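You operate a simulated robot arm through the tools that you are given. There is no shell and no other tool. Be economical: measure what you need, move in short steps, check, and stop when the job is done.

Carry out the task below with a simulated robot arm. There is one attempt and no reset: what you move stays moved.

TASK
Put things in order on the long table. At the end: the gold five hundred gram weight stands on top of the green sleeve; the small yellow cloth is on the white tray; the blue sleeve stands where the small yellow cloth stood; the silver wax tin stands where the blue sleeve stood; the tall clear bottle stands on top of the cream wrapped box (marked "CLOVE"); whatever was shut is shut again. Leave all else as you found it, and nothing knocked over.

It is judged by the outcome, as a careful person would: the job done as asked, and still so three seconds after it is handed in. It fails if anything else is knocked over, pushed out of place, dropped, spilled or broken.

THE ROBOT
A 6-joint arm with a two-finger parallel gripper, fixed in place. Base frame: the origin is at the foot of the arm, x ahead of it, y to its left, z up; the work surface is at about z = 0.8. Units: m, degrees, N and s.
With the tool pointing down near the work surface it reaches from about 0.26 to 0.68 m from the base axis. Its first joint turns from -66.0 to 66.0 degrees. Payload 2.9 kg.
The tool frame sits at the grasp point between the pads (the TCP): z along the fingers, y along the line on which they close. The tips reach 0.03 m beyond it. Largest opening 0.11 m; finger width 0.02, thickness 0.01; the body of the gripper, 0.048 by 0.112 m, starts 0.055 m behind the TCP.
Orientation is that of the tool frame in the base frame, as [roll, pitch, yaw] about the fixed x, y, z axes, in that order (R = Rz(yaw) Ry(pitch) Rx(roll)). With the fingers straight down and closing along the base's y, the tool's x points along the base's -x, its y along +y and its z along -z.

THE INTERFACE
- The arm moves only by the tool move_arm. Its argument "increments" is a list of rows, each a list of 7 numbers: the turn, a rotation vector about the base's x, y, z in degrees, then the shift along the base's x, y, z in m, then the finger opening in m, from 0 to 0.11. In form: [[wx, wy, wz, tx, ty, tz, claw], ...]. A call has 1 to 8 rows; each row shifts and turns the commanded pose from where the row before left it. Each row takes 0.2 s and may step no farther than 0.05 m and 8.6 degrees from the row before; otherwise, or with a gripper value out of range, the whole call is refused. A pose out of reach is approached as far as the arm can. The call stops where the force on the tool passes 40 N (or 10 N more than at its start, if that is more) or the arm is blocked; 0.2 s more then pass. The fingers move at their own pace (about 0.108 m/s each) and stop on an object; they squeeze with about 21 N. The grip force told is the motor's: it shows also when the fingers shut on nothing. Time passes only in rows, and 0.2 s behind the last, so rows that do not move let the fingers close. It gives the time, the measured TCP pose, the force on the tool (base axes), the opening and the grip force at its end, in the units of the frame above (readings bear some noise), and new pictures: "pictures" is both (left out), scene, wrist or none.
- Cameras (640 x 400 px; columns grow to the right, rows downward): "scene" is fixed at [0.0754, 0.4345, 1.3735]; the picture's right is [-0.76, -0.65, 0.00], its down [-0.43, 0.50, -0.76] and it looks along [0.49, -0.57, -0.66] (base axes); focal length 285 px, centre (320, 200). "wrist" rides on the gripper at [-0.036, 0, -0.057] in the tool frame; the picture's right is [0.00, -1.00, 0.00], its down [0.97, 0.00, -0.24] and it looks along [0.24, 0.00, 0.97] (tool axes); focal length 218 px, centre (320, 200).
- point_at(camera, pixels): for up to 12 pixels [column, row] of the newest picture of that camera ("zoom" is the newest enlarged one), the place [x, y, z] in the base frame of the surface seen there, good to about 0.002 m. The clock stands still meanwhile.
- close_up(camera, box): a new picture of the part [left, top, right, bottom] of that camera's present view, enlarged. The clock stands still meanwhile.
- finish_job(): hands the job in; it is judged then, once.

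Work in short steps. Measure before you move; look again where a grasp or a placing could have gone wrong, and mend it. You have 80 turns and 120 pictures in all, those below and enlarged ones among them. Open the gripper and draw the arm clear of the work before you hand the job in, unless the task says otherwise; then end with one line.

The tools are called after "Call:" as a command line: name --pt "numbers of a row" for each row, then --argument value for the rest, lists and objects as JSON in quotes. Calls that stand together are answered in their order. move_arm: Moves the arm, as the interface text tells. Its arguments: {"type":"object","properties":{"increments":{"type":"array","items":{"type":"array","items":{"type":"number"}}},"pictures":{"type":"string","enum":["both","scene","wrist","none"]}},"required":["increments"]} The other tools are called the same way: point_at (camera, pixels) gives the place of the surface under pixels of a picture; close_up (camera, box) takes an enlarged picture of a part of a camera's view; finish_job () hands the job in.

At the start:

```text
clock: 0.0
eef_pos: [0.4324, -0.2226, 1.0849]
tcp_rot: [179.9, 0.0, 179.9]
ft_force: [-0.4, 0.2, 0.5]
gripper_width: 0.1096
grasp_force: 0.1
```

scene: 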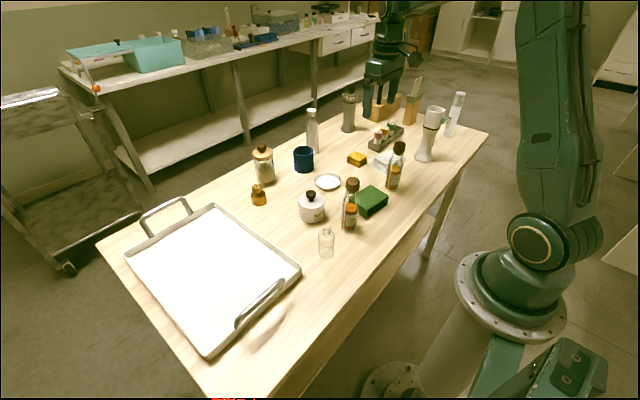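
wrist: 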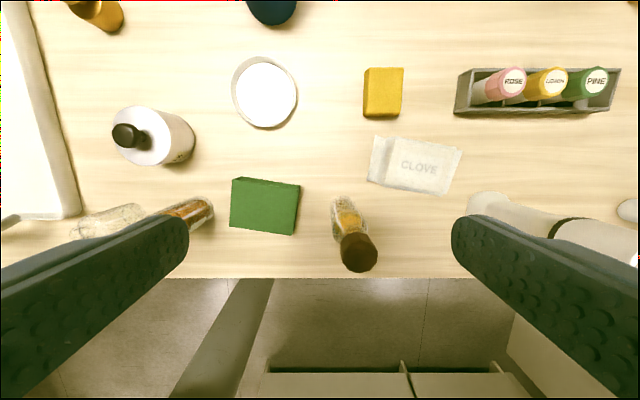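

The scene shows many items; I'll enlarge the two parts of the table to identify sleeves, cloth, tin, bottle and weight.

Call:
close_up --camera "scene" --box '[230, 130, 430, 270]'

Call:
close_up --camera "scene" --box '[330, 50, 490, 170]'

```text
2.86 times, centred on (330, 200) of scene
```

zoom: 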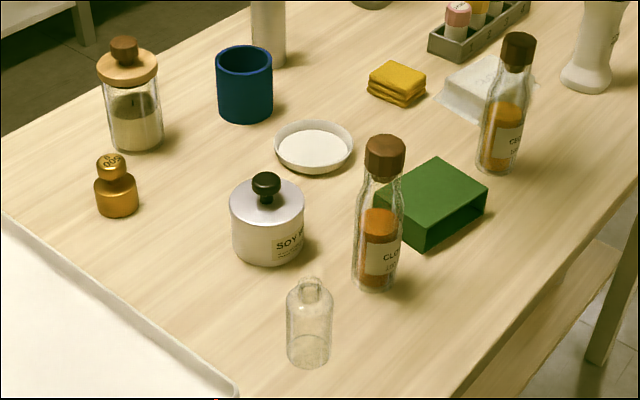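

```text
3.33 times, centred on (410, 110) of scene
```

zoom: 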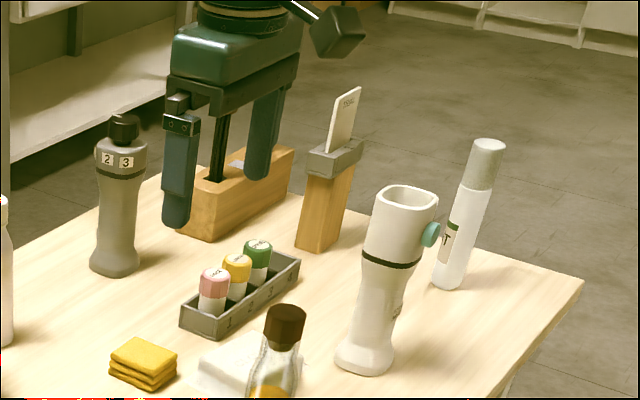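

Silver tin is probably "SOY WAX" (312,207), gold weight at (258,195). I'll zoom for reading labels and measure the main points.

Call:
close_up --camera "scene" --box '[290, 170, 390, 260]'

Call:
close_up --camera "scene" --box '[240, 100, 340, 210]'

Call:
point_at --camera "wrist" --pixels '[[383, 92], [415, 165], [265, 95], [265, 205], [155, 135], [370, 140], [380, 185], [460, 150], [450, 193], [232, 180], [300, 187], [295, 233]]'

Call:
point_at --camera "scene" --pixels '[[259, 188], [259, 203], [303, 152], [303, 170], [326, 230], [326, 256], [311, 194], [312, 218], [357, 158], [200, 280], [352, 183], [399, 147]]'

```text
4.44 times, centred on (340, 215) of scene
```

zoom: 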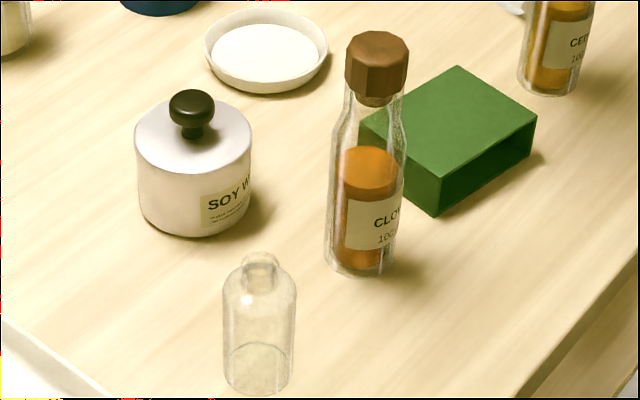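

```text
3.64 times, centred on (290, 155) of scene
```

zoom: 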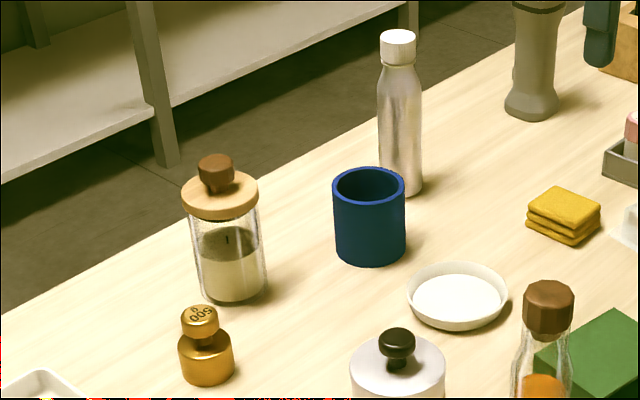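

```text
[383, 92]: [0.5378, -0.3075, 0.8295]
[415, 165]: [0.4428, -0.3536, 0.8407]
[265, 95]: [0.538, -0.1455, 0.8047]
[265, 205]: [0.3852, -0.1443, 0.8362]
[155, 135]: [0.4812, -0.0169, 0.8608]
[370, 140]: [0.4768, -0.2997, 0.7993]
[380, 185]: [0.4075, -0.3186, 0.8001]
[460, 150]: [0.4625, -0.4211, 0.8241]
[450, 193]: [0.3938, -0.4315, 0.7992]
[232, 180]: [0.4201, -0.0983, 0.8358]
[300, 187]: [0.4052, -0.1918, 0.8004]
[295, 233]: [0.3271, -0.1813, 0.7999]
```

```text
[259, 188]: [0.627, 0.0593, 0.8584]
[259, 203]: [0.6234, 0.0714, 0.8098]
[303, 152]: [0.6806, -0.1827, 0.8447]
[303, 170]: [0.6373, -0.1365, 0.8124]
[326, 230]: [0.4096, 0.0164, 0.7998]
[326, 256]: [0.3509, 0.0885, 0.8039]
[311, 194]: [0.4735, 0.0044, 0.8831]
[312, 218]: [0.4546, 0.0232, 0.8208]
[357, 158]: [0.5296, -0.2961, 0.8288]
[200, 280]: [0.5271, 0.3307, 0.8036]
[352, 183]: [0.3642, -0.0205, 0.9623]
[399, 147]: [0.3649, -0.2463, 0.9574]
```

The items are clear: blue cylinder is the blue sleeve, green hollow box the green sleeve, SOY WAX tin with a knob lid, and the bottle at (326,243). I go over the weight first to measure it from above.

Call:
move_arm --pt "0 0 0 0.02 0.036 0 0.11" --pt "0 0 0 0.02 0.036 0 0.11" --pt "0 0 0 0.02 0.036 0 0.11" --pt "0 0 0 0.02 0.036 0 0.11" --pt "0 0 0 0.02 0.036 0 0.11" --pt "0 0 0 0.02 0.036 0 0.11" --pt "0 0 0 0.02 0.036 0 0.11" --pt "0 0 0 0.02 0.036 0 0.11" --pictures "both"

```text
clock: 1.8
eef_pos: [0.5919, 0.0638, 1.0854]
tcp_rot: [180.0, 0.0, 179.9]
ft_force: [-0.6, 0.1, -0.7]
gripper_width: 0.1102
grasp_force: 0.1
```

scene: 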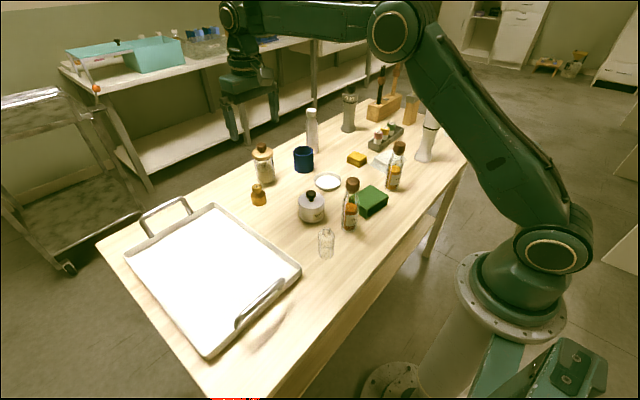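
wrist: 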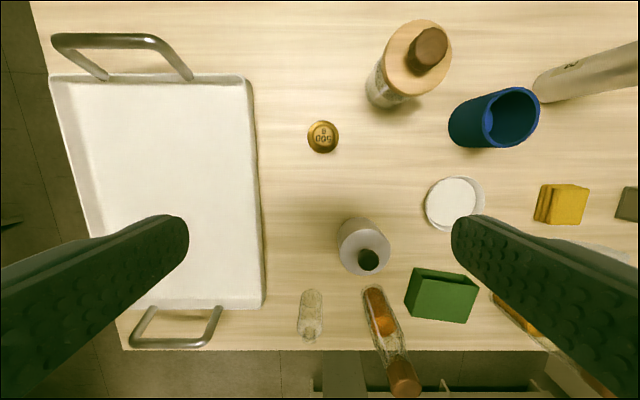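

From above everything is visible: weight (323,137), blue sleeve rim (513,117), jar (415,60). Measuring outlines.

Call:
point_at --camera "wrist" --pixels '[[323, 131], [309, 137], [338, 137], [323, 122], [490, 112], [538, 112], [511, 90], [511, 146], [415, 60], [390, 60], [545, 90], [545, 105]]'

Call:
point_at --camera "wrist" --pixels '[[368, 259], [363, 235], [342, 240], [389, 250], [415, 268], [478, 283], [406, 304], [468, 322], [310, 332], [310, 292], [300, 315], [321, 315]]'

Call:
point_at --camera "wrist" --pixels '[[150, 180], [245, 180], [256, 180], [220, 300], [240, 85], [551, 184], [589, 186], [585, 222], [549, 222], [455, 200], [428, 205], [483, 205]]'

Call:
close_up --camera "wrist" --box '[270, 100, 380, 170]'

```text
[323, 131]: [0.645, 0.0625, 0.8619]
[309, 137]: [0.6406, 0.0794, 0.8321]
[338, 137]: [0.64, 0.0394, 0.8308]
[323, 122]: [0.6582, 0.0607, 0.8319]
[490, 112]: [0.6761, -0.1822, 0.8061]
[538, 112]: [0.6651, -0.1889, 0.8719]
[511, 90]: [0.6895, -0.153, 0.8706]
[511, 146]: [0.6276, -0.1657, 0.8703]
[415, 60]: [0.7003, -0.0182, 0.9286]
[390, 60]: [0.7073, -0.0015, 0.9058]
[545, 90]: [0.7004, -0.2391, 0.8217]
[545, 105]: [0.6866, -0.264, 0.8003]
```

```text
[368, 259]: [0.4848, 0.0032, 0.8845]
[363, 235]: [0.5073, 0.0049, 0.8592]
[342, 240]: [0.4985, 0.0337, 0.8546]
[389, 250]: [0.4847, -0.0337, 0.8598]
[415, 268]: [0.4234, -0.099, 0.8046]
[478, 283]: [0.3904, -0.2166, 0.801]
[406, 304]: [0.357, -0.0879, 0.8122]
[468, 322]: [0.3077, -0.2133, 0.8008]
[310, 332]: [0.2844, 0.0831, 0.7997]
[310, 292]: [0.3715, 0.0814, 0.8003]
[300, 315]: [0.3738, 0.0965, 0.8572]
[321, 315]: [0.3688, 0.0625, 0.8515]
```

```text
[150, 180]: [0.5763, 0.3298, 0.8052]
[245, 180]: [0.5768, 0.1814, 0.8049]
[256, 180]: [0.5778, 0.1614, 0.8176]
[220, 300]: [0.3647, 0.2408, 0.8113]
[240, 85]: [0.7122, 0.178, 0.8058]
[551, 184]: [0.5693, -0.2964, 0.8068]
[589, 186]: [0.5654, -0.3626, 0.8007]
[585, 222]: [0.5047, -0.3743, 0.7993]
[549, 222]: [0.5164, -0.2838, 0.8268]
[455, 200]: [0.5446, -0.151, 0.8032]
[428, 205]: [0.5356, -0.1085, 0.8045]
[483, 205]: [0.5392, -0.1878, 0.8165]
```

```text
5.71 times, centred on (325, 135) of wrist
```

zoom: 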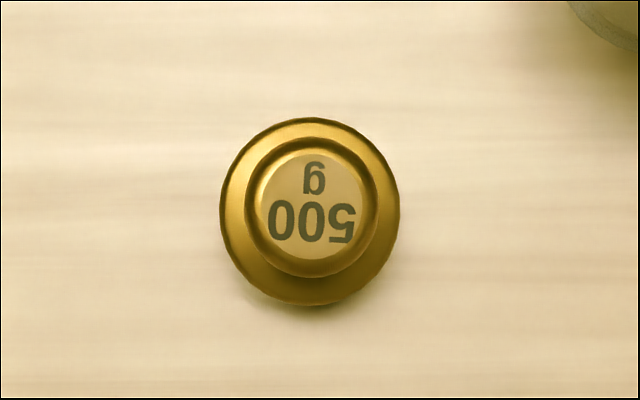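

The weight's centre is about (0.638, 0.060), body radius 0.02, body top 0.831. I go above it and descend to z = 0.90 with the fingers at 0.08, then look.

Call:
move_arm --pt "0 0 0 0.046 -0.004 0 0.08" --pt "0 0 0 0 0 -0.045 0.08" --pt "0 0 0 0 0 -0.045 0.08" --pt "0 0 0 0 0 -0.045 0.08" --pt "0 0 0 0 0 -0.045 0.08" --pt "0 0 0 0 0 0 0.08" --pictures "both"

```text
clock: 3.2
eef_pos: [0.6385, 0.0588, 0.9036]
tcp_rot: [179.9, 0.1, -180.0]
ft_force: [-0.3, 0.3, -0.3]
gripper_width: 0.0799
grasp_force: 0.1
```

scene: 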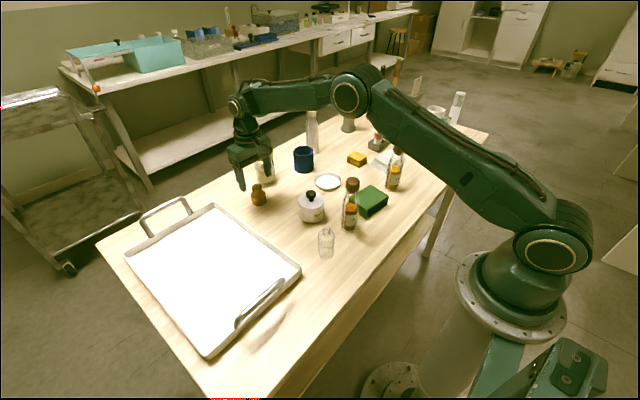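
wrist: 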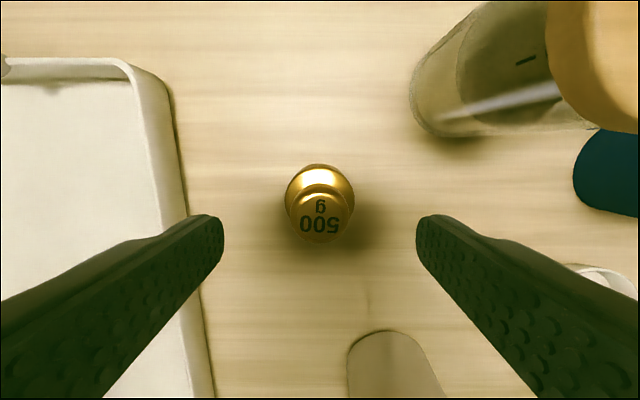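

The weight (320,222) sits exactly where the TCP line projects (row 223). Descend 0.068 and close.

Call:
move_arm --pt "0 0 0 0 0 -0.035 0.08" --pt "0 0 0 0 0 -0.033 0.08" --pt "0 0 0 0 0 0 0.03" --pt "0 0 0 0 0 0 0.03" --pt "0 0 0 0 0 0 0.03" --pictures "wrist"

```text
clock: 4.4
eef_pos: [0.6392, 0.0597, 0.8372]
tcp_rot: [-180.0, 0.1, -179.9]
ft_force: [1.4, 0.6, 0.2]
gripper_width: 0.0434
grasp_force: 21.5
```

wrist: 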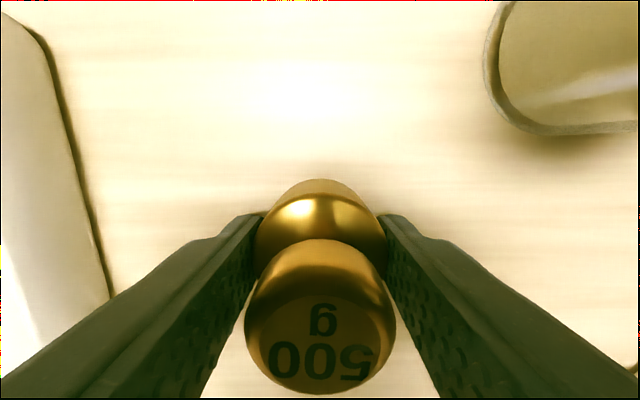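

The weight is gripped (0.043). Lift it straight up to 1.06.

Call:
move_arm --pt "0 0 0 0 0 0.045 0.03" --pt "0 0 0 0 0 0.045 0.03" --pt "0 0 0 0 0 0.045 0.03" --pt "0 0 0 0 0 0.045 0.03" --pt "0 0 0 0 0 0.045 0.03" --pictures "none"

Call:
move_arm --pt "0 0 0 -0.03225 -0.0251 0 0.03" --pt "0 0 0 -0.03225 -0.0251 0 0.03" --pt "0 0 0 -0.03225 -0.0251 0 0.03" --pt "0 0 0 -0.03225 -0.0251 0 0.03" --pt "0 0 0 -0.03225 -0.0251 0 0.03" --pt "0 0 0 -0.03225 -0.0251 0 0.03" --pt "0 0 0 -0.03225 -0.0251 0 0.03" --pt "0 0 0 -0.03225 -0.0251 0 0.03" --pictures "both"

```text
clock: 5.6
eef_pos: [0.6389, 0.0612, 1.0619]
tcp_rot: [180.0, 0.0, 180.0]
ft_force: [0.1, 0.5, -5.3]
gripper_width: 0.0433
grasp_force: 20.9
```

```text
clock: 7.4
eef_pos: [0.3803, -0.1406, 1.0611]
tcp_rot: [-180.0, 0.1, -180.0]
ft_force: [-0.8, 0.0, -5.4]
gripper_width: 0.0436
grasp_force: 20.9
```

scene: 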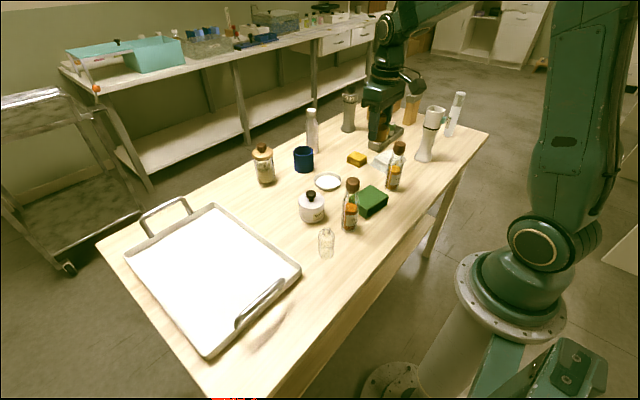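
wrist: 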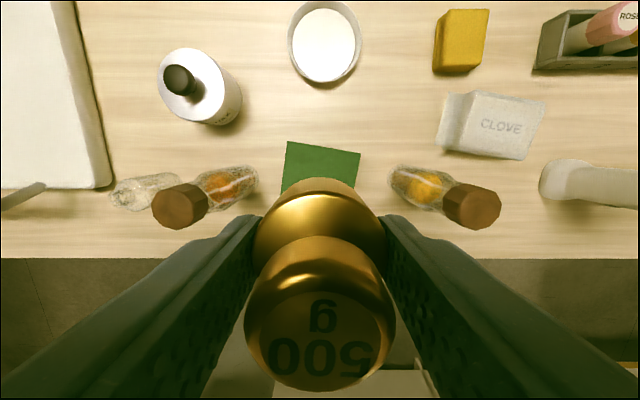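

Weight is above the green sleeve; its far edge is at (287,143)-(360,153). I measure it and the two flanking bottles before lowering.

Call:
point_at --camera "wrist" --pixels '[[289, 145], [358, 155], [284, 188], [354, 185], [205, 205], [448, 205], [180, 210], [475, 210], [215, 205], [438, 205]]'

Call:
close_up --camera "scene" --box '[320, 100, 430, 240]'

Call:
point_at --camera "scene" --pixels '[[369, 187], [386, 198], [374, 196], [365, 207], [378, 192]]'

```text
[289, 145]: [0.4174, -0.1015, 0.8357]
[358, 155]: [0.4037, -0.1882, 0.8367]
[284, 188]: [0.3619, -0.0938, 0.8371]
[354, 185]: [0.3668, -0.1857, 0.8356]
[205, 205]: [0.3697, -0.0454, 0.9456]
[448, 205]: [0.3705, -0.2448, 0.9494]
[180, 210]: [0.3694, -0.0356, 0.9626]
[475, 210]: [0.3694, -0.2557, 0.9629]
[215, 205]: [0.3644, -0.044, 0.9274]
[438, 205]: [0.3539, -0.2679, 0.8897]
```

```text
2.86 times, centred on (375, 170) of scene
```

zoom: 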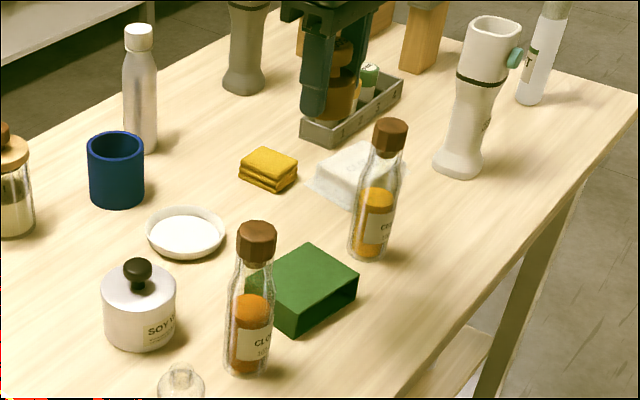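

```text
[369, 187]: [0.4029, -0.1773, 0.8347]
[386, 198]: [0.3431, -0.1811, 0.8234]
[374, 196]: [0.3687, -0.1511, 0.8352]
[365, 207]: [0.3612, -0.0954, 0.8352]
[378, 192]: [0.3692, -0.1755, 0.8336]
```

Sleeve centre ≈ (0.379,-0.141), top 0.836; corks are clear of the gripper body. Lower to just touching.

Call:
move_arm --pt "0 0 0 -0.001 0 -0.044 0.03" --pt "0 0 0 0 0 -0.044 0.03" --pt "0 0 0 0 0 -0.044 0.03" --pt "0 0 0 0 0 -0.044 0.03" --pt "0 0 0 0 0 -0.006 0.03" --pt "0 0 0 0 0 -0.005 0.03" --pt "0 0 0 0 0 0 0.03" --pictures "scene"

Call:
close_up --camera "scene" --box '[320, 130, 430, 240]'

```text
clock: 9.0
eef_pos: [0.379, -0.1391, 0.875]
tcp_rot: [-180.0, 0.0, -179.9]
ft_force: [-0.4, 0.4, -3.9]
gripper_width: 0.0432
grasp_force: 21.3
```

scene: 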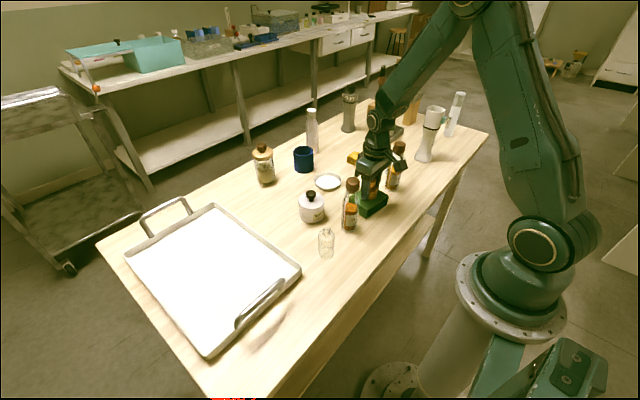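

```text
3.64 times, centred on (375, 185) of scene
```

zoom: 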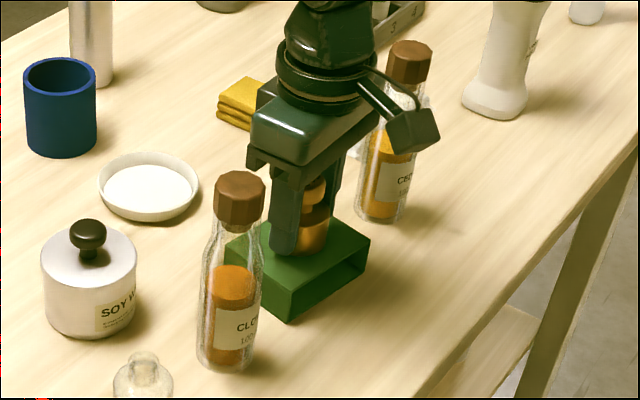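

Nearly touching (force dropping from -5.4 to -3.9). Lower 1 mm more and open to 0.07.

Call:
move_arm --pt "0 0 0 0 0 -0.0012 0.03" --pt "0 0 0 0 0 0 0.05" --pt "0 0 0 0 0 0 0.07" --pt "0 0 0 0 0 0 0.07" --pictures "wrist"

Call:
point_at --camera "scene" --pixels '[[389, 165], [383, 172], [393, 170], [378, 150]]'

```text
clock: 10.0
eef_pos: [0.3796, -0.1407, 0.8744]
tcp_rot: [-179.9, -0.1, -179.9]
ft_force: [0.0, -0.2, -0.1]
gripper_width: 0.0701
grasp_force: 0.1
```

wrist: 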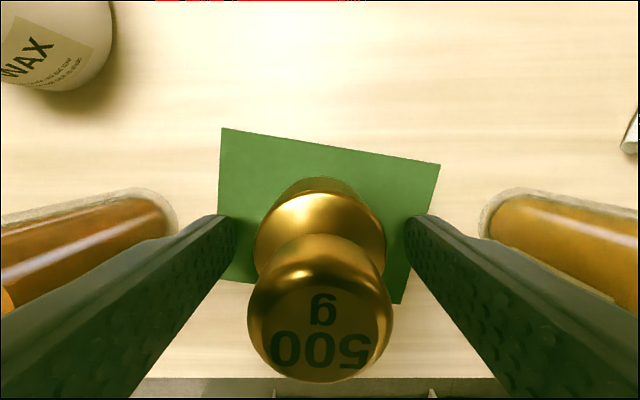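

```text
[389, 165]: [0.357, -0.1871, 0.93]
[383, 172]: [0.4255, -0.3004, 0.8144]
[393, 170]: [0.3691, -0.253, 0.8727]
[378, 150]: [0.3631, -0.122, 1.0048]
```

Released and standing. Rise straight up to 1.06 and go over towards the cloth (~0.535,-0.32).

Call:
move_arm --pt "0 0 0 0 0 0.047 0.07" --pt "0 0 0 0 0 0.047 0.07" --pt "0 0 0 0 0 0.047 0.07" --pt "0 0 0 0 0 0.047 0.07" --pictures "none"

Call:
move_arm --pt "0 0 0 0.03 -0.036 0 0.09" --pt "0 0 0 0.03 -0.036 0 0.09" --pt "0 0 0 0.03 -0.036 0 0.09" --pt "0 0 0 0.03 -0.036 0 0.09" --pt "0 0 0 0.03 -0.036 0 0.09" --pictures "both"

```text
clock: 11.0
eef_pos: [0.3796, -0.1391, 1.0632]
tcp_rot: [-179.9, 0.0, -180.0]
ft_force: [-0.5, 0.2, -0.6]
gripper_width: 0.07
grasp_force: 0.1
```

```text
clock: 12.2
eef_pos: [0.5308, -0.3198, 1.0616]
tcp_rot: [179.9, -0.1, 180.0]
ft_force: [-0.4, -0.9, -0.4]
gripper_width: 0.0902
grasp_force: 0.0
```

scene: 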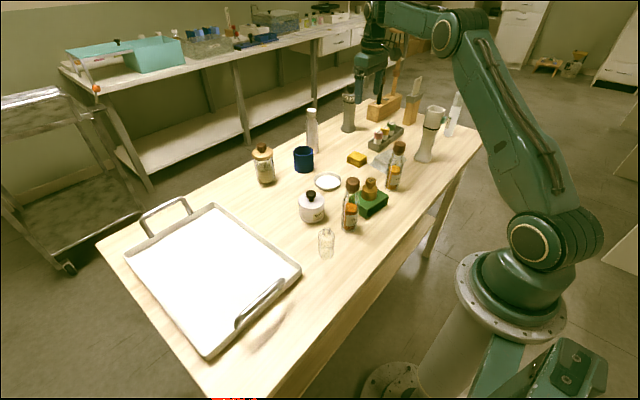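
wrist: 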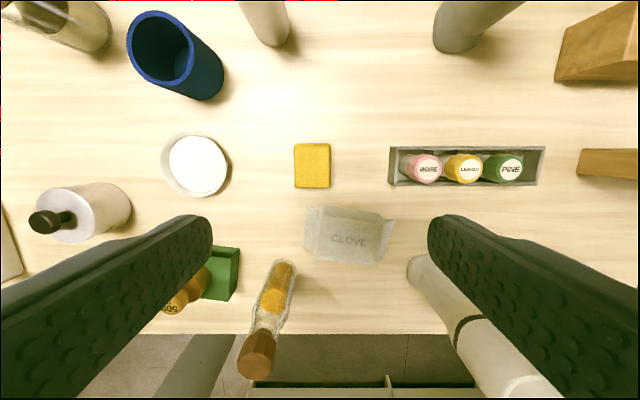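

Weight stands on the green sleeve. The cloth is at (313,165); measuring it, the CLOVE box and the blue sleeve.

Call:
point_at --camera "wrist" --pixels '[[296, 146], [329, 146], [296, 186], [329, 186], [312, 166], [345, 240], [329, 212], [382, 225], [371, 260], [323, 250], [391, 150], [391, 183]]'

Call:
close_up --camera "wrist" --box '[280, 130, 410, 280]'

Call:
point_at --camera "wrist" --pixels '[[129, 45], [190, 60], [160, 13], [158, 82], [205, 98], [222, 70], [265, 45], [283, 35], [160, 165], [228, 165], [195, 135], [195, 192]]'

```text
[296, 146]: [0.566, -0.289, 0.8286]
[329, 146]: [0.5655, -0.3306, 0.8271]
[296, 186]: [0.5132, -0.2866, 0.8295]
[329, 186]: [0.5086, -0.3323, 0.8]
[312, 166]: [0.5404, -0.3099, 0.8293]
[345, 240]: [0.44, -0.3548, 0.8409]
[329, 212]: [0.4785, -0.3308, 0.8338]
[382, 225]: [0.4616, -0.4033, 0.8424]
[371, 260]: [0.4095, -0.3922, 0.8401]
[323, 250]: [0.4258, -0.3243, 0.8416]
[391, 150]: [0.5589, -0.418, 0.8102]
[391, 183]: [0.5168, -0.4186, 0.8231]
```

```text
2.67 times, centred on (345, 205) of wrist
```

zoom: 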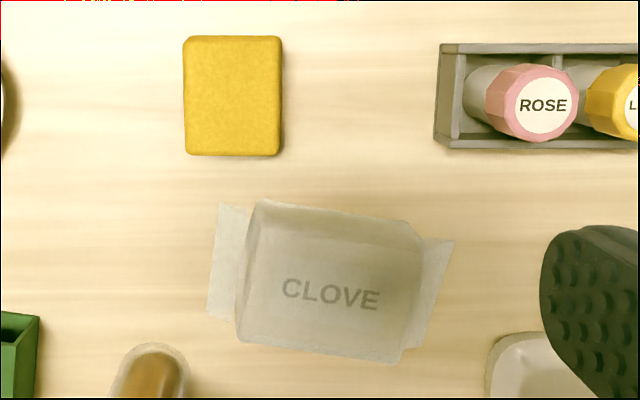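

```text
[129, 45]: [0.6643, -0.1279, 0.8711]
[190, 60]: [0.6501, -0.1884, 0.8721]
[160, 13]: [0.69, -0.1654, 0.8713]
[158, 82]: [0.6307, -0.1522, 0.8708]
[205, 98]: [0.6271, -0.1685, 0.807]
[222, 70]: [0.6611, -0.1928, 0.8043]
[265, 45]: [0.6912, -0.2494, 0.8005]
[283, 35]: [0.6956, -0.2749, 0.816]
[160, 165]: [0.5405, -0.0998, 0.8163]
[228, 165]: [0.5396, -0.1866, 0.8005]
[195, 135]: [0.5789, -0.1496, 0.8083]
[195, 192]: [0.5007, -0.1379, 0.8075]
```

Cloth centre (0.540,-0.310), 0.045 wide in y, top 0.829. Centre over it, descend and squeeze.

Call:
move_arm --pt "0 0 0 0.009 0.01 0 0.08" --pt "0 0 0 0 0 -0.045 0.08" --pt "0 0 0 0 0 -0.045 0.08" --pt "0 0 0 0 0 -0.045 0.08" --pt "0 0 0 0 0 -0.045 0.08" --pt "0 0 0 0 0 -0.044 0.08" --pt "0 0 0 0 0 -0.0015 0.08" --pictures "wrist"

```text
clock: 13.8
eef_pos: [0.5383, -0.309, 0.836]
tcp_rot: [180.0, 0.1, -179.9]
ft_force: [-0.3, -0.6, -0.2]
gripper_width: 0.0803
grasp_force: 0.1
```

wrist: 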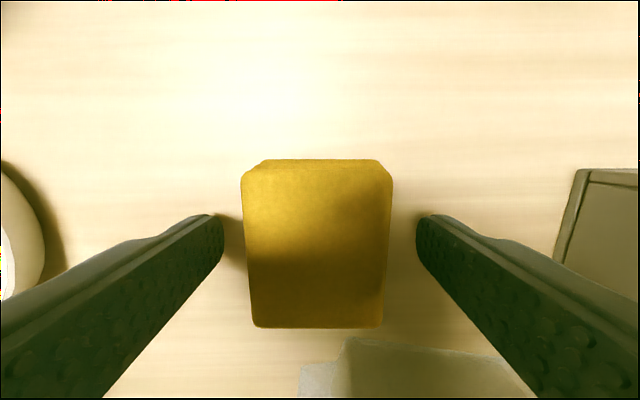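

The cloth is centred between the fingers. Close, then lift a little.

Call:
move_arm --pt "0 0 0 0 0 0 0.025" --pt "0 0 0 0 0 0 0.025" --pt "0 0 0 0 0 0 0.025" --pt "0 0 0 0 0 0.04 0.025" --pt "0 0 0 0 0 0.04 0.025" --pt "0 0 0 0 0 0.045 0.025" --pt "0 0 0 0 0 0.045 0.025" --pt "0 0 0 0 0 0.045 0.025" --pictures "both"

```text
clock: 15.6
eef_pos: [0.5382, -0.3114, 1.0515]
tcp_rot: [180.0, -0.1, -180.0]
ft_force: [0.5, 0.1, -0.1]
gripper_width: 0.0489
grasp_force: 20.6
```

scene: 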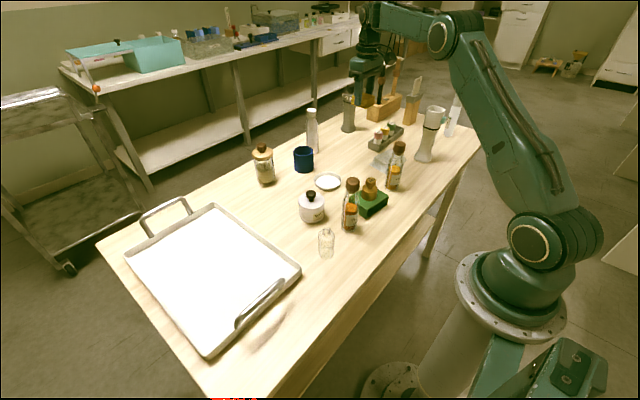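
wrist: 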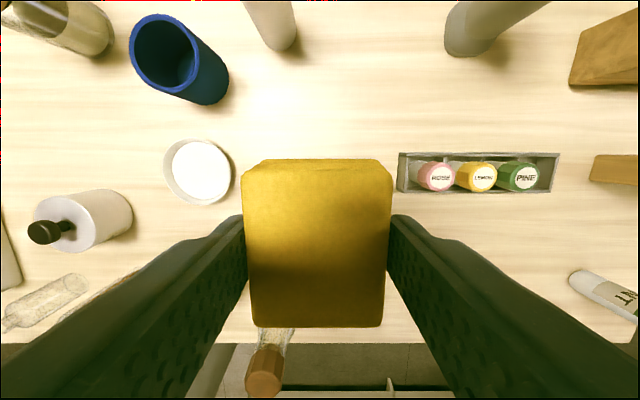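

Cloth is held. Traverse in +y to above the tray.

Call:
move_arm --pt "0 0 0 -0.002 0.045 0 0.025" --pt "0 0 0 -0.002 0.045 0 0.025" --pt "0 0 0 -0.002 0.045 0 0.025" --pt "0 0 0 -0.002 0.045 0 0.025" --pt "0 0 0 -0.002 0.045 0 0.025" --pt "0 0 0 -0.002 0.045 0 0.025" --pt "0 0 0 -0.002 0.045 0 0.025" --pt "0 0 0 -0.002 0.045 0 0.025" --pictures "none"

Call:
move_arm --pt "0 0 0 -0.002 0.044 0 0.025" --pt "0 0 0 0 0.044 0 0.025" --pt "0 0 0 0 0.044 0 0.025" --pt "0 0 0 0 0.044 0 0.025" --pt "0 0 0 0 0.044 0 0.025" --pictures "both"

```text
clock: 17.4
eef_pos: [0.5223, 0.0521, 1.0511]
tcp_rot: [-180.0, -0.1, 179.9]
ft_force: [0.5, -0.9, -0.9]
gripper_width: 0.0491
grasp_force: 20.8
```

```text
clock: 18.6
eef_pos: [0.5205, 0.2701, 1.0512]
tcp_rot: [180.0, 0.0, 179.9]
ft_force: [-0.1, -0.1, -0.8]
gripper_width: 0.0491
grasp_force: 21.5
```

scene: 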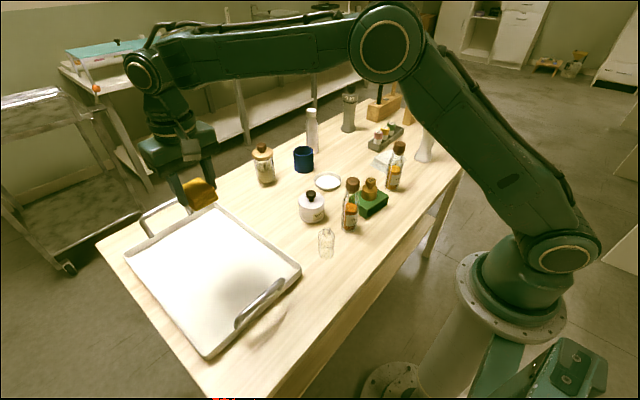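
wrist: 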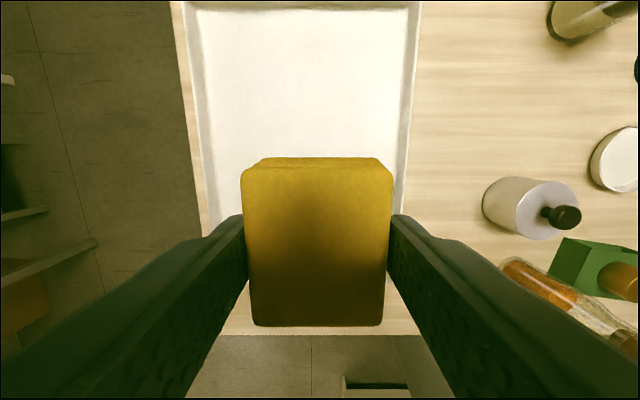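

Above the tray centre. Lower 0.209 onto the tray floor (0.805).

Call:
move_arm --pt "0 0 0 0 0 -0.045 0.025" --pt "0 0 0 0 0 -0.045 0.025" --pt "0 0 0 0 0 -0.045 0.025" --pt "0 0 0 0 0 -0.045 0.025" --pt "0 0 0 0 0 -0.025 0.025" --pt "0 0 0 0 0 -0.004 0.025" --pt "0 0 0 0 0 0 0.025" --pictures "wrist"

```text
clock: 20.2
eef_pos: [0.5209, 0.2702, 0.8433]
tcp_rot: [179.9, 0.1, 180.0]
ft_force: [0.3, -0.2, -1.0]
gripper_width: 0.0493
grasp_force: 20.9
```

wrist: 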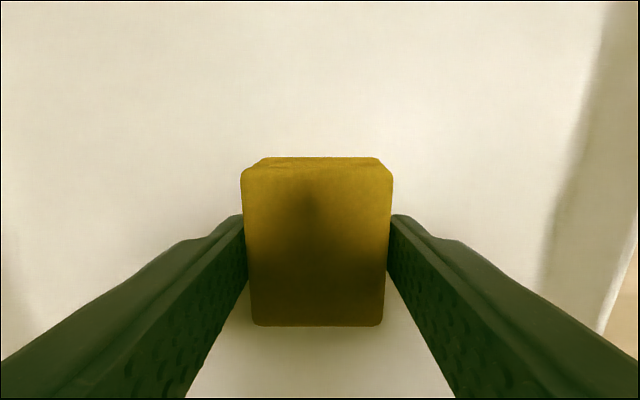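

Just above the floor; lower 2 mm, open, and rise.

Call:
move_arm --pt "0 0 0 0 0 -0.002 0.025" --pt "0 0 0 0 0 0 0.06" --pt "0 0 0 0 0 0 0.08" --pt "0 0 0 0 0 0 0.08" --pt "0 0 0 0 0 0.045 0.08" --pt "0 0 0 0 0 0.045 0.08" --pt "0 0 0 0 0 0.045 0.08" --pt "0 0 0 0 0 0.045 0.08" --pictures "scene"

```text
clock: 22.0
eef_pos: [0.5198, 0.2682, 1.0202]
tcp_rot: [180.0, -0.1, 180.0]
ft_force: [-0.1, 1.4, -1.2]
gripper_width: 0.08
grasp_force: 0.0
```

scene: 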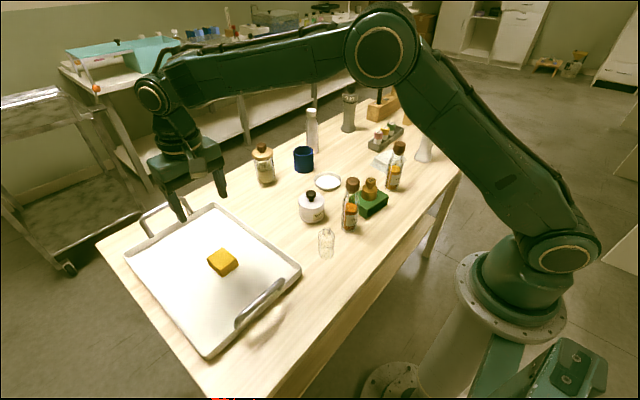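

Cloth lies on the tray. Now travel to above the blue sleeve (0.660,-0.160), raised to 1.06.

Call:
move_arm --pt "0 0 0 0.01 -0.04 0.02 0.09" --pt "0 0 0 0.01 -0.043 0.02 0.09" --pt "0 0 0 0.01 -0.043 0 0.09" --pt "0 0 0 0.01 -0.043 0 0.09" --pt "0 0 0 0.01 -0.043 0 0.09" --pt "0 0 0 0.01 -0.043 0 0.09" --pt "0 0 0 0.01 -0.043 0 0.09" --pt "0 0 0 0.01 -0.043 0 0.09" --pictures "none"

Call:
move_arm --pt "0 0 0 0.01 -0.043 0 0.09" --pt "0 0 0 0.01 -0.0445 0 0.09" --pt "0 0 0 0.02 0 0 0.09" --pt "0 0 0 0.02 0 0 0.09" --pt "0 0 0 0 0 0 0.09" --pictures "both"

```text
clock: 23.8
eef_pos: [0.601, -0.0729, 1.0601]
tcp_rot: [-180.0, 0.1, -180.0]
ft_force: [-0.8, 0.1, 0.6]
gripper_width: 0.0899
grasp_force: 0.1
```

```text
clock: 25.0
eef_pos: [0.6315, -0.1596, 1.0596]
tcp_rot: [179.9, 0.0, 179.9]
ft_force: [0.6, 0.7, 0.0]
gripper_width: 0.0898
grasp_force: 0.1
out of reach, approached as far as the arm can: row 3, 4
```

scene: 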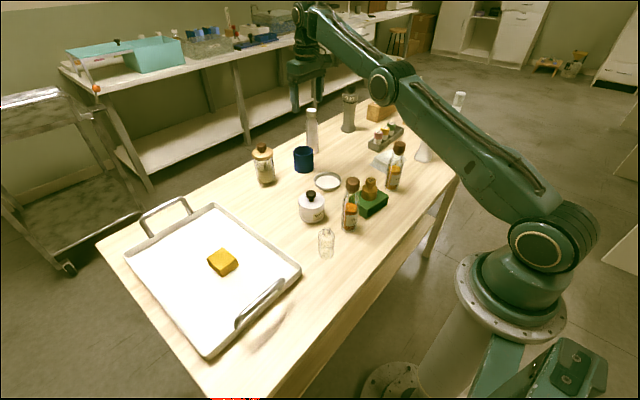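
wrist: 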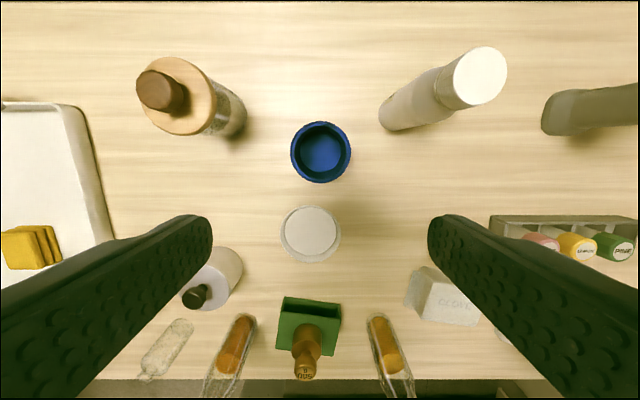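

Reach is limited at this height (x=0.6315). Measure the sleeve again: rim at (321,122)-(321,182), (290..351,152).

Call:
point_at --camera "wrist" --pixels '[[292, 152], [350, 152], [321, 124], [321, 181], [300, 130], [342, 174], [320, 155], [485, 75], [392, 128], [383, 120], [215, 100], [240, 130]]'

Call:
close_up --camera "wrist" --box '[280, 110, 360, 190]'

```text
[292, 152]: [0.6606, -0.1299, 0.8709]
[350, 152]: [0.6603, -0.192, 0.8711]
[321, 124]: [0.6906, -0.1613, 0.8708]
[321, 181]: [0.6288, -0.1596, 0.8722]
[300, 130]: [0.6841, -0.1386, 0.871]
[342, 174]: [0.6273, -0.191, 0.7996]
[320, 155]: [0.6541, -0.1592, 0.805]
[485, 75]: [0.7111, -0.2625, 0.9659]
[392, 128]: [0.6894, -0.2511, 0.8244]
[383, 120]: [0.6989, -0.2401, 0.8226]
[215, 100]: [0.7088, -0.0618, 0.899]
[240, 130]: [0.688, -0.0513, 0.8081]
```

```text
5.00 times, centred on (320, 150) of wrist
```

zoom: 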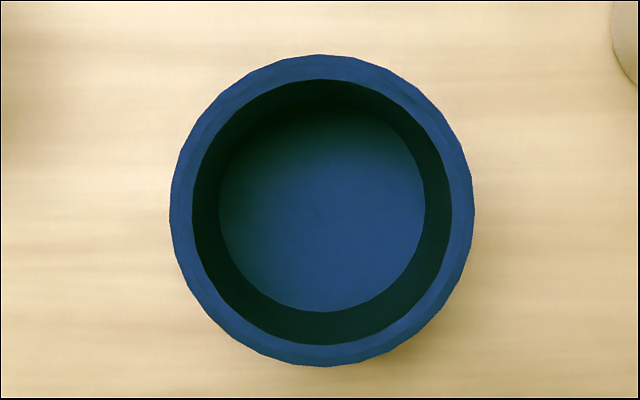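

Sleeve centre (0.660,-0.1605), r 0.032, top 0.871. Descend to 0.94 and see where x ends up.

Call:
move_arm --pt "0 0 0 0 0 -0.04 0.1" --pt "0 0 0 0 0 -0.04 0.1" --pt "0 0 0 0 0 -0.04 0.1" --pt "0 0 0 0 0 0 0.1" --pictures "wrist"

```text
clock: 26.0
eef_pos: [0.6318, -0.1584, 0.9417]
tcp_rot: [-180.0, -0.1, 180.0]
ft_force: [-0.1, -0.7, 0.4]
gripper_width: 0.0999
grasp_force: 0.1
```

wrist: 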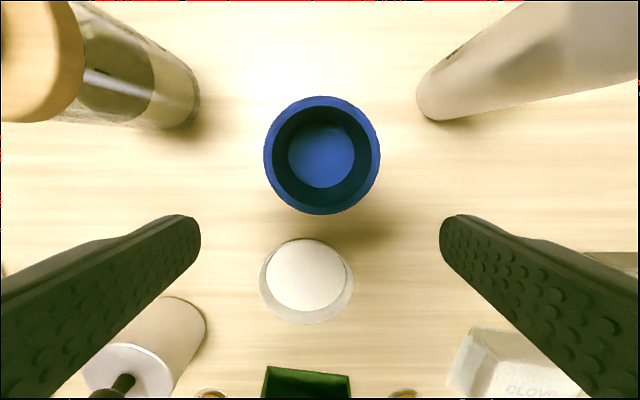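

x stayed at 0.632, so I shift +0.028 in x and -0.002 in y here.

Call:
move_arm --pt "0 0 0 0.014 -0.001 0 0.1" --pt "0 0 0 0.014 -0.001 0 0.1" --pt "0 0 0 0 0 0 0.1" --pictures "wrist"

```text
clock: 26.8
eef_pos: [0.6581, -0.1617, 0.94]
tcp_rot: [180.0, -0.1, -179.9]
ft_force: [-0.8, 0.4, -0.2]
gripper_width: 0.0999
grasp_force: 0.0
```

wrist: 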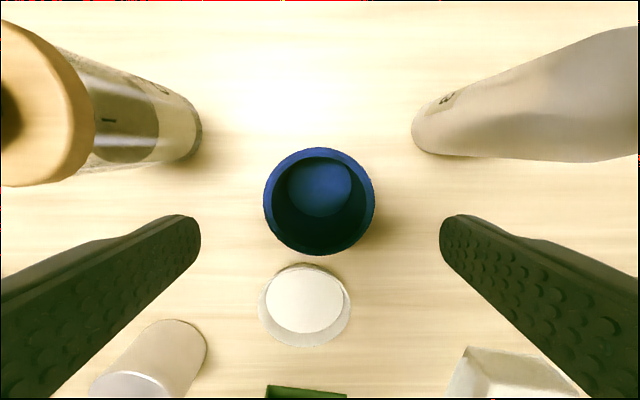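

Reach is fine here. Descend to 0.842 and close on the sleeve.

Call:
move_arm --pt "0 0 0 0.001 0.001 -0.04 0.1" --pt "0 0 0 0 0 -0.04 0.1" --pt "0 0 0 0 0 -0.018 0.1" --pt "0 0 0 0 0 0 0.05" --pt "0 0 0 0 0 0 0.05" --pt "0 0 0 0 0 0 0.05" --pictures "wrist"

```text
clock: 28.2
eef_pos: [0.6617, -0.1607, 0.8419]
tcp_rot: [179.8, 0.0, -180.0]
ft_force: [-0.3, -0.1, -0.1]
gripper_width: 0.0672
grasp_force: 20.7
```

wrist: 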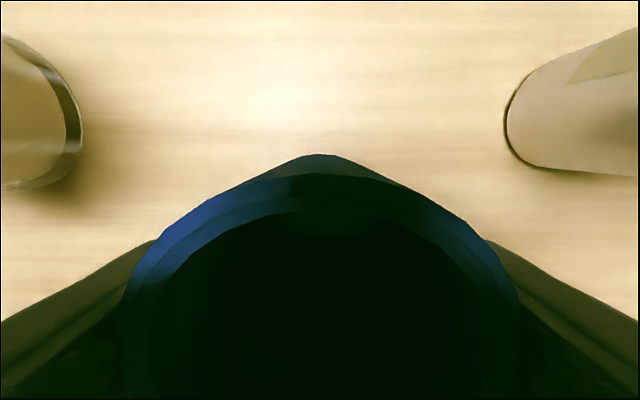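

Sleeve is gripped (0.067). Lift 0.09, draw back in x, then go to y = -0.310.

Call:
move_arm --pt "0 0 0 0 0 0.045 0.05" --pt "0 0 0 0 0 0.045 0.05" --pt "0 0 0 -0.04 0 0 0.05" --pt "0 0 0 -0.04 0 0 0.05" --pt "0 0 0 -0.0405 -0.02 0 0.05" --pt "0 0 0 0 -0.043 0 0.05" --pt "0 0 0 0 -0.043 0 0.05" --pt "0 0 0 0 -0.0435 0 0.05" --pictures "both"

```text
clock: 30.0
eef_pos: [0.5388, -0.31, 0.9331]
tcp_rot: [180.0, 0.0, -179.9]
ft_force: [0.0, -0.1, -0.3]
gripper_width: 0.0671
grasp_force: 20.4
```

scene: 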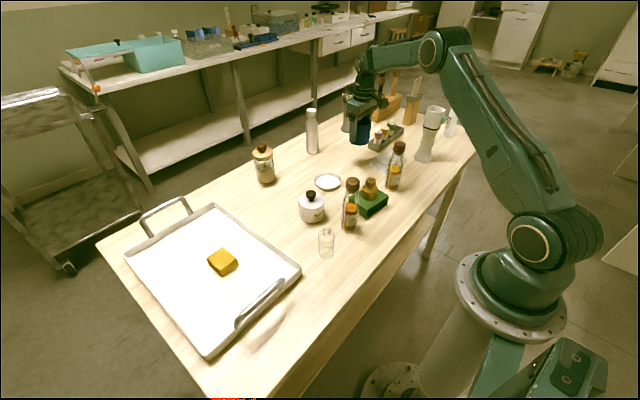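
wrist: 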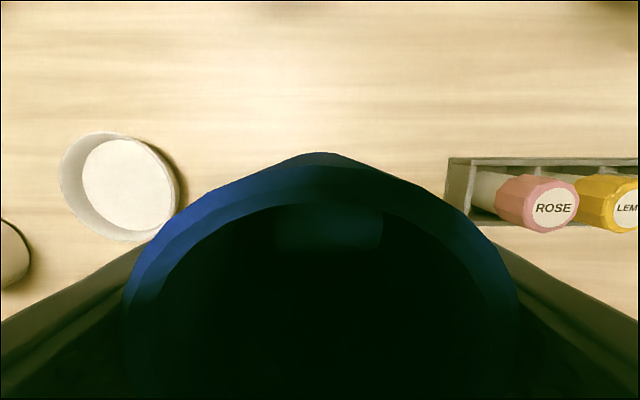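

Over the cloth's old place with clear space. Lower to 0.8425 and release.

Call:
move_arm --pt "0 0 0 0.001 0 -0.045 0.05" --pt "0 0 0 0 0 -0.04 0.05" --pt "0 0 0 0 0 -0.005 0.05" --pt "0 0 0 0 0 0 0.05" --pt "0 0 0 0 0 0 0.08" --pt "0 0 0 0 0 0 0.1" --pt "0 0 0 0 0 0 0.1" --pictures "wrist"

```text
clock: 31.6
eef_pos: [0.5399, -0.308, 0.8423]
tcp_rot: [-179.9, 0.0, 180.0]
ft_force: [0.2, 1.2, -0.1]
gripper_width: 0.0999
grasp_force: 0.1
```

wrist: 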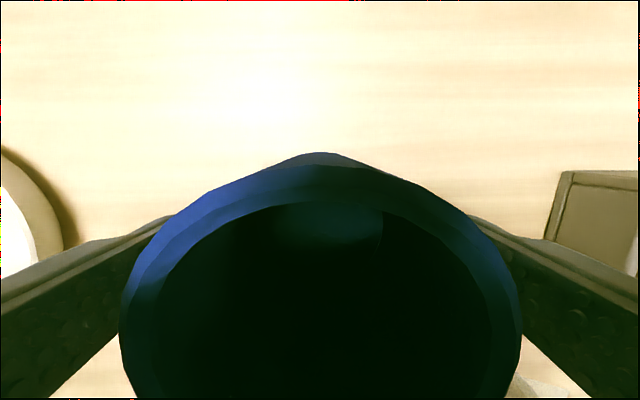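

Released. Rise straight to ~1.06 and travel to above the tin (~0.477, 0.0).

Call:
move_arm --pt "0 0 0 0 0 0.045 0.1" --pt "0 0 0 0 0 0.045 0.1" --pt "0 0 0 0 0 0.045 0.1" --pt "0 0 0 0 0 0.045 0.1" --pt "0 0 0 0 0 0.04 0.1" --pictures "none"

Call:
move_arm --pt "0 0 0 -0.008 0.04 0 0.1" --pt "0 0 0 -0.008 0.04 0 0.1" --pt "0 0 0 -0.008 0.04 0 0.1" --pt "0 0 0 -0.008 0.04 0 0.1" --pt "0 0 0 -0.008 0.04 0 0.1" --pt "0 0 0 -0.008 0.04 0 0.1" --pt "0 0 0 -0.008 0.04 0 0.1" --pt "0 0 0 -0.008 0.03 0 0.1" --pictures "both"

```text
clock: 32.8
eef_pos: [0.5402, -0.3108, 1.0638]
tcp_rot: [180.0, -0.1, 180.0]
ft_force: [-0.8, -0.7, 0.7]
gripper_width: 0.1
grasp_force: 0.1
```

```text
clock: 34.6
eef_pos: [0.4771, 0.0011, 1.0615]
tcp_rot: [-180.0, 0.1, 179.9]
ft_force: [1.2, -0.6, 0.6]
gripper_width: 0.1
grasp_force: 0.0
```

scene: 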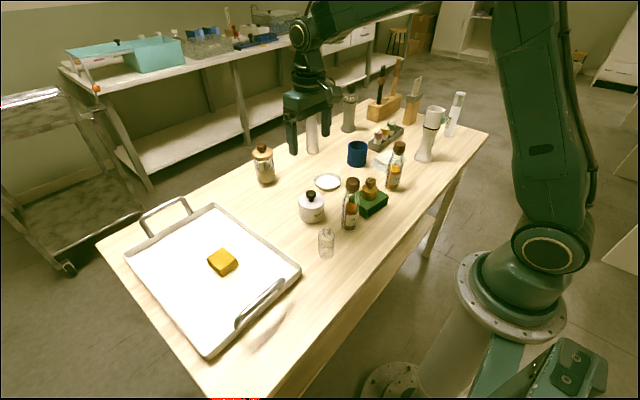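
wrist: 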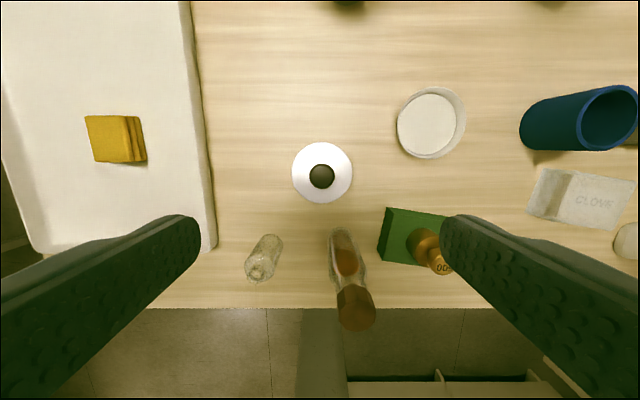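

Tin at (322,173). Measure its edges, the clear bottle (262,260), and zoom in.

Call:
point_at --camera "wrist" --pixels '[[293, 173], [351, 173], [322, 144], [322, 202], [322, 176], [258, 272], [248, 265], [274, 242], [265, 238], [282, 242], [355, 300], [340, 285]]'

Call:
close_up --camera "wrist" --box '[230, 130, 390, 340]'

Call:
close_up --camera "scene" --box '[280, 180, 370, 270]'

```text
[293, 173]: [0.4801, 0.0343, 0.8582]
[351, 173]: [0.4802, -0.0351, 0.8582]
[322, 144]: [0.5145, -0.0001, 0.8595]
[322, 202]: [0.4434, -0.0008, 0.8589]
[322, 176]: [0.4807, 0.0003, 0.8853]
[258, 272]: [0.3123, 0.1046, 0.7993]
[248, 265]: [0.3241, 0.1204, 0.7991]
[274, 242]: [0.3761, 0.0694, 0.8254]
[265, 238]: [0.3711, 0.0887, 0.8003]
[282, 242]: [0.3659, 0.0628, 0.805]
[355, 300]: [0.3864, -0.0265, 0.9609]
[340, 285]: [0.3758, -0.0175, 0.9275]
```

```text
1.90 times, centred on (310, 235) of wrist
```

zoom: 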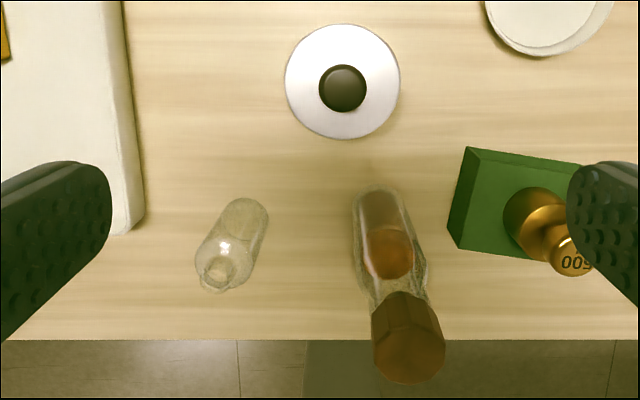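

```text
4.44 times, centred on (325, 225) of scene
```

zoom: 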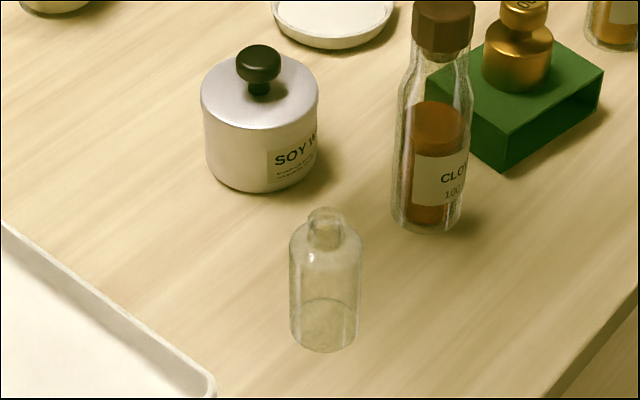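

There's a camera-like block sticking out of the gripper's -x side, which could hit the clove bottle's cork when I grasp the tin. I measure it now.

Call:
close_up --camera "scene" --box '[270, 20, 370, 160]'

Call:
point_at --camera "scene" --pixels '[[322, 84], [328, 88], [333, 90], [326, 100], [320, 96], [314, 84], [310, 105], [331, 80], [324, 106], [333, 98]]'

Call:
point_at --camera "scene" --pixels '[[352, 181], [347, 184], [358, 184], [352, 190], [352, 226], [345, 222], [356, 220]]'

```text
2.86 times, centred on (320, 90) of scene
```

zoom: 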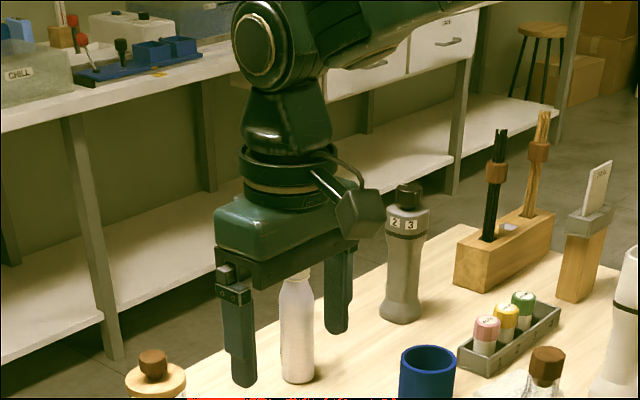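

```text
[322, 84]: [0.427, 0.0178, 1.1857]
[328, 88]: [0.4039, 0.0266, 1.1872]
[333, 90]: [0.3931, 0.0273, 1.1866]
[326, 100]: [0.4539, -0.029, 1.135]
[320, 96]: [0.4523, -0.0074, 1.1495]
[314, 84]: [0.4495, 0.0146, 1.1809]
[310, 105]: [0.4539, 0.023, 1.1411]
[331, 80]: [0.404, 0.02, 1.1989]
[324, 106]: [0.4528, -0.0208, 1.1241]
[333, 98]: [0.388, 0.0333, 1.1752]
```

```text
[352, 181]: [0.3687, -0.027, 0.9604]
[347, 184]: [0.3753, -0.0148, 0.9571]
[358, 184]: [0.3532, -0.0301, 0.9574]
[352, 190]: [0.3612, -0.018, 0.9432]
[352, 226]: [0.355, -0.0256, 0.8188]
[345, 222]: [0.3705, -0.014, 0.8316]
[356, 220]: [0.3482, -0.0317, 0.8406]
```

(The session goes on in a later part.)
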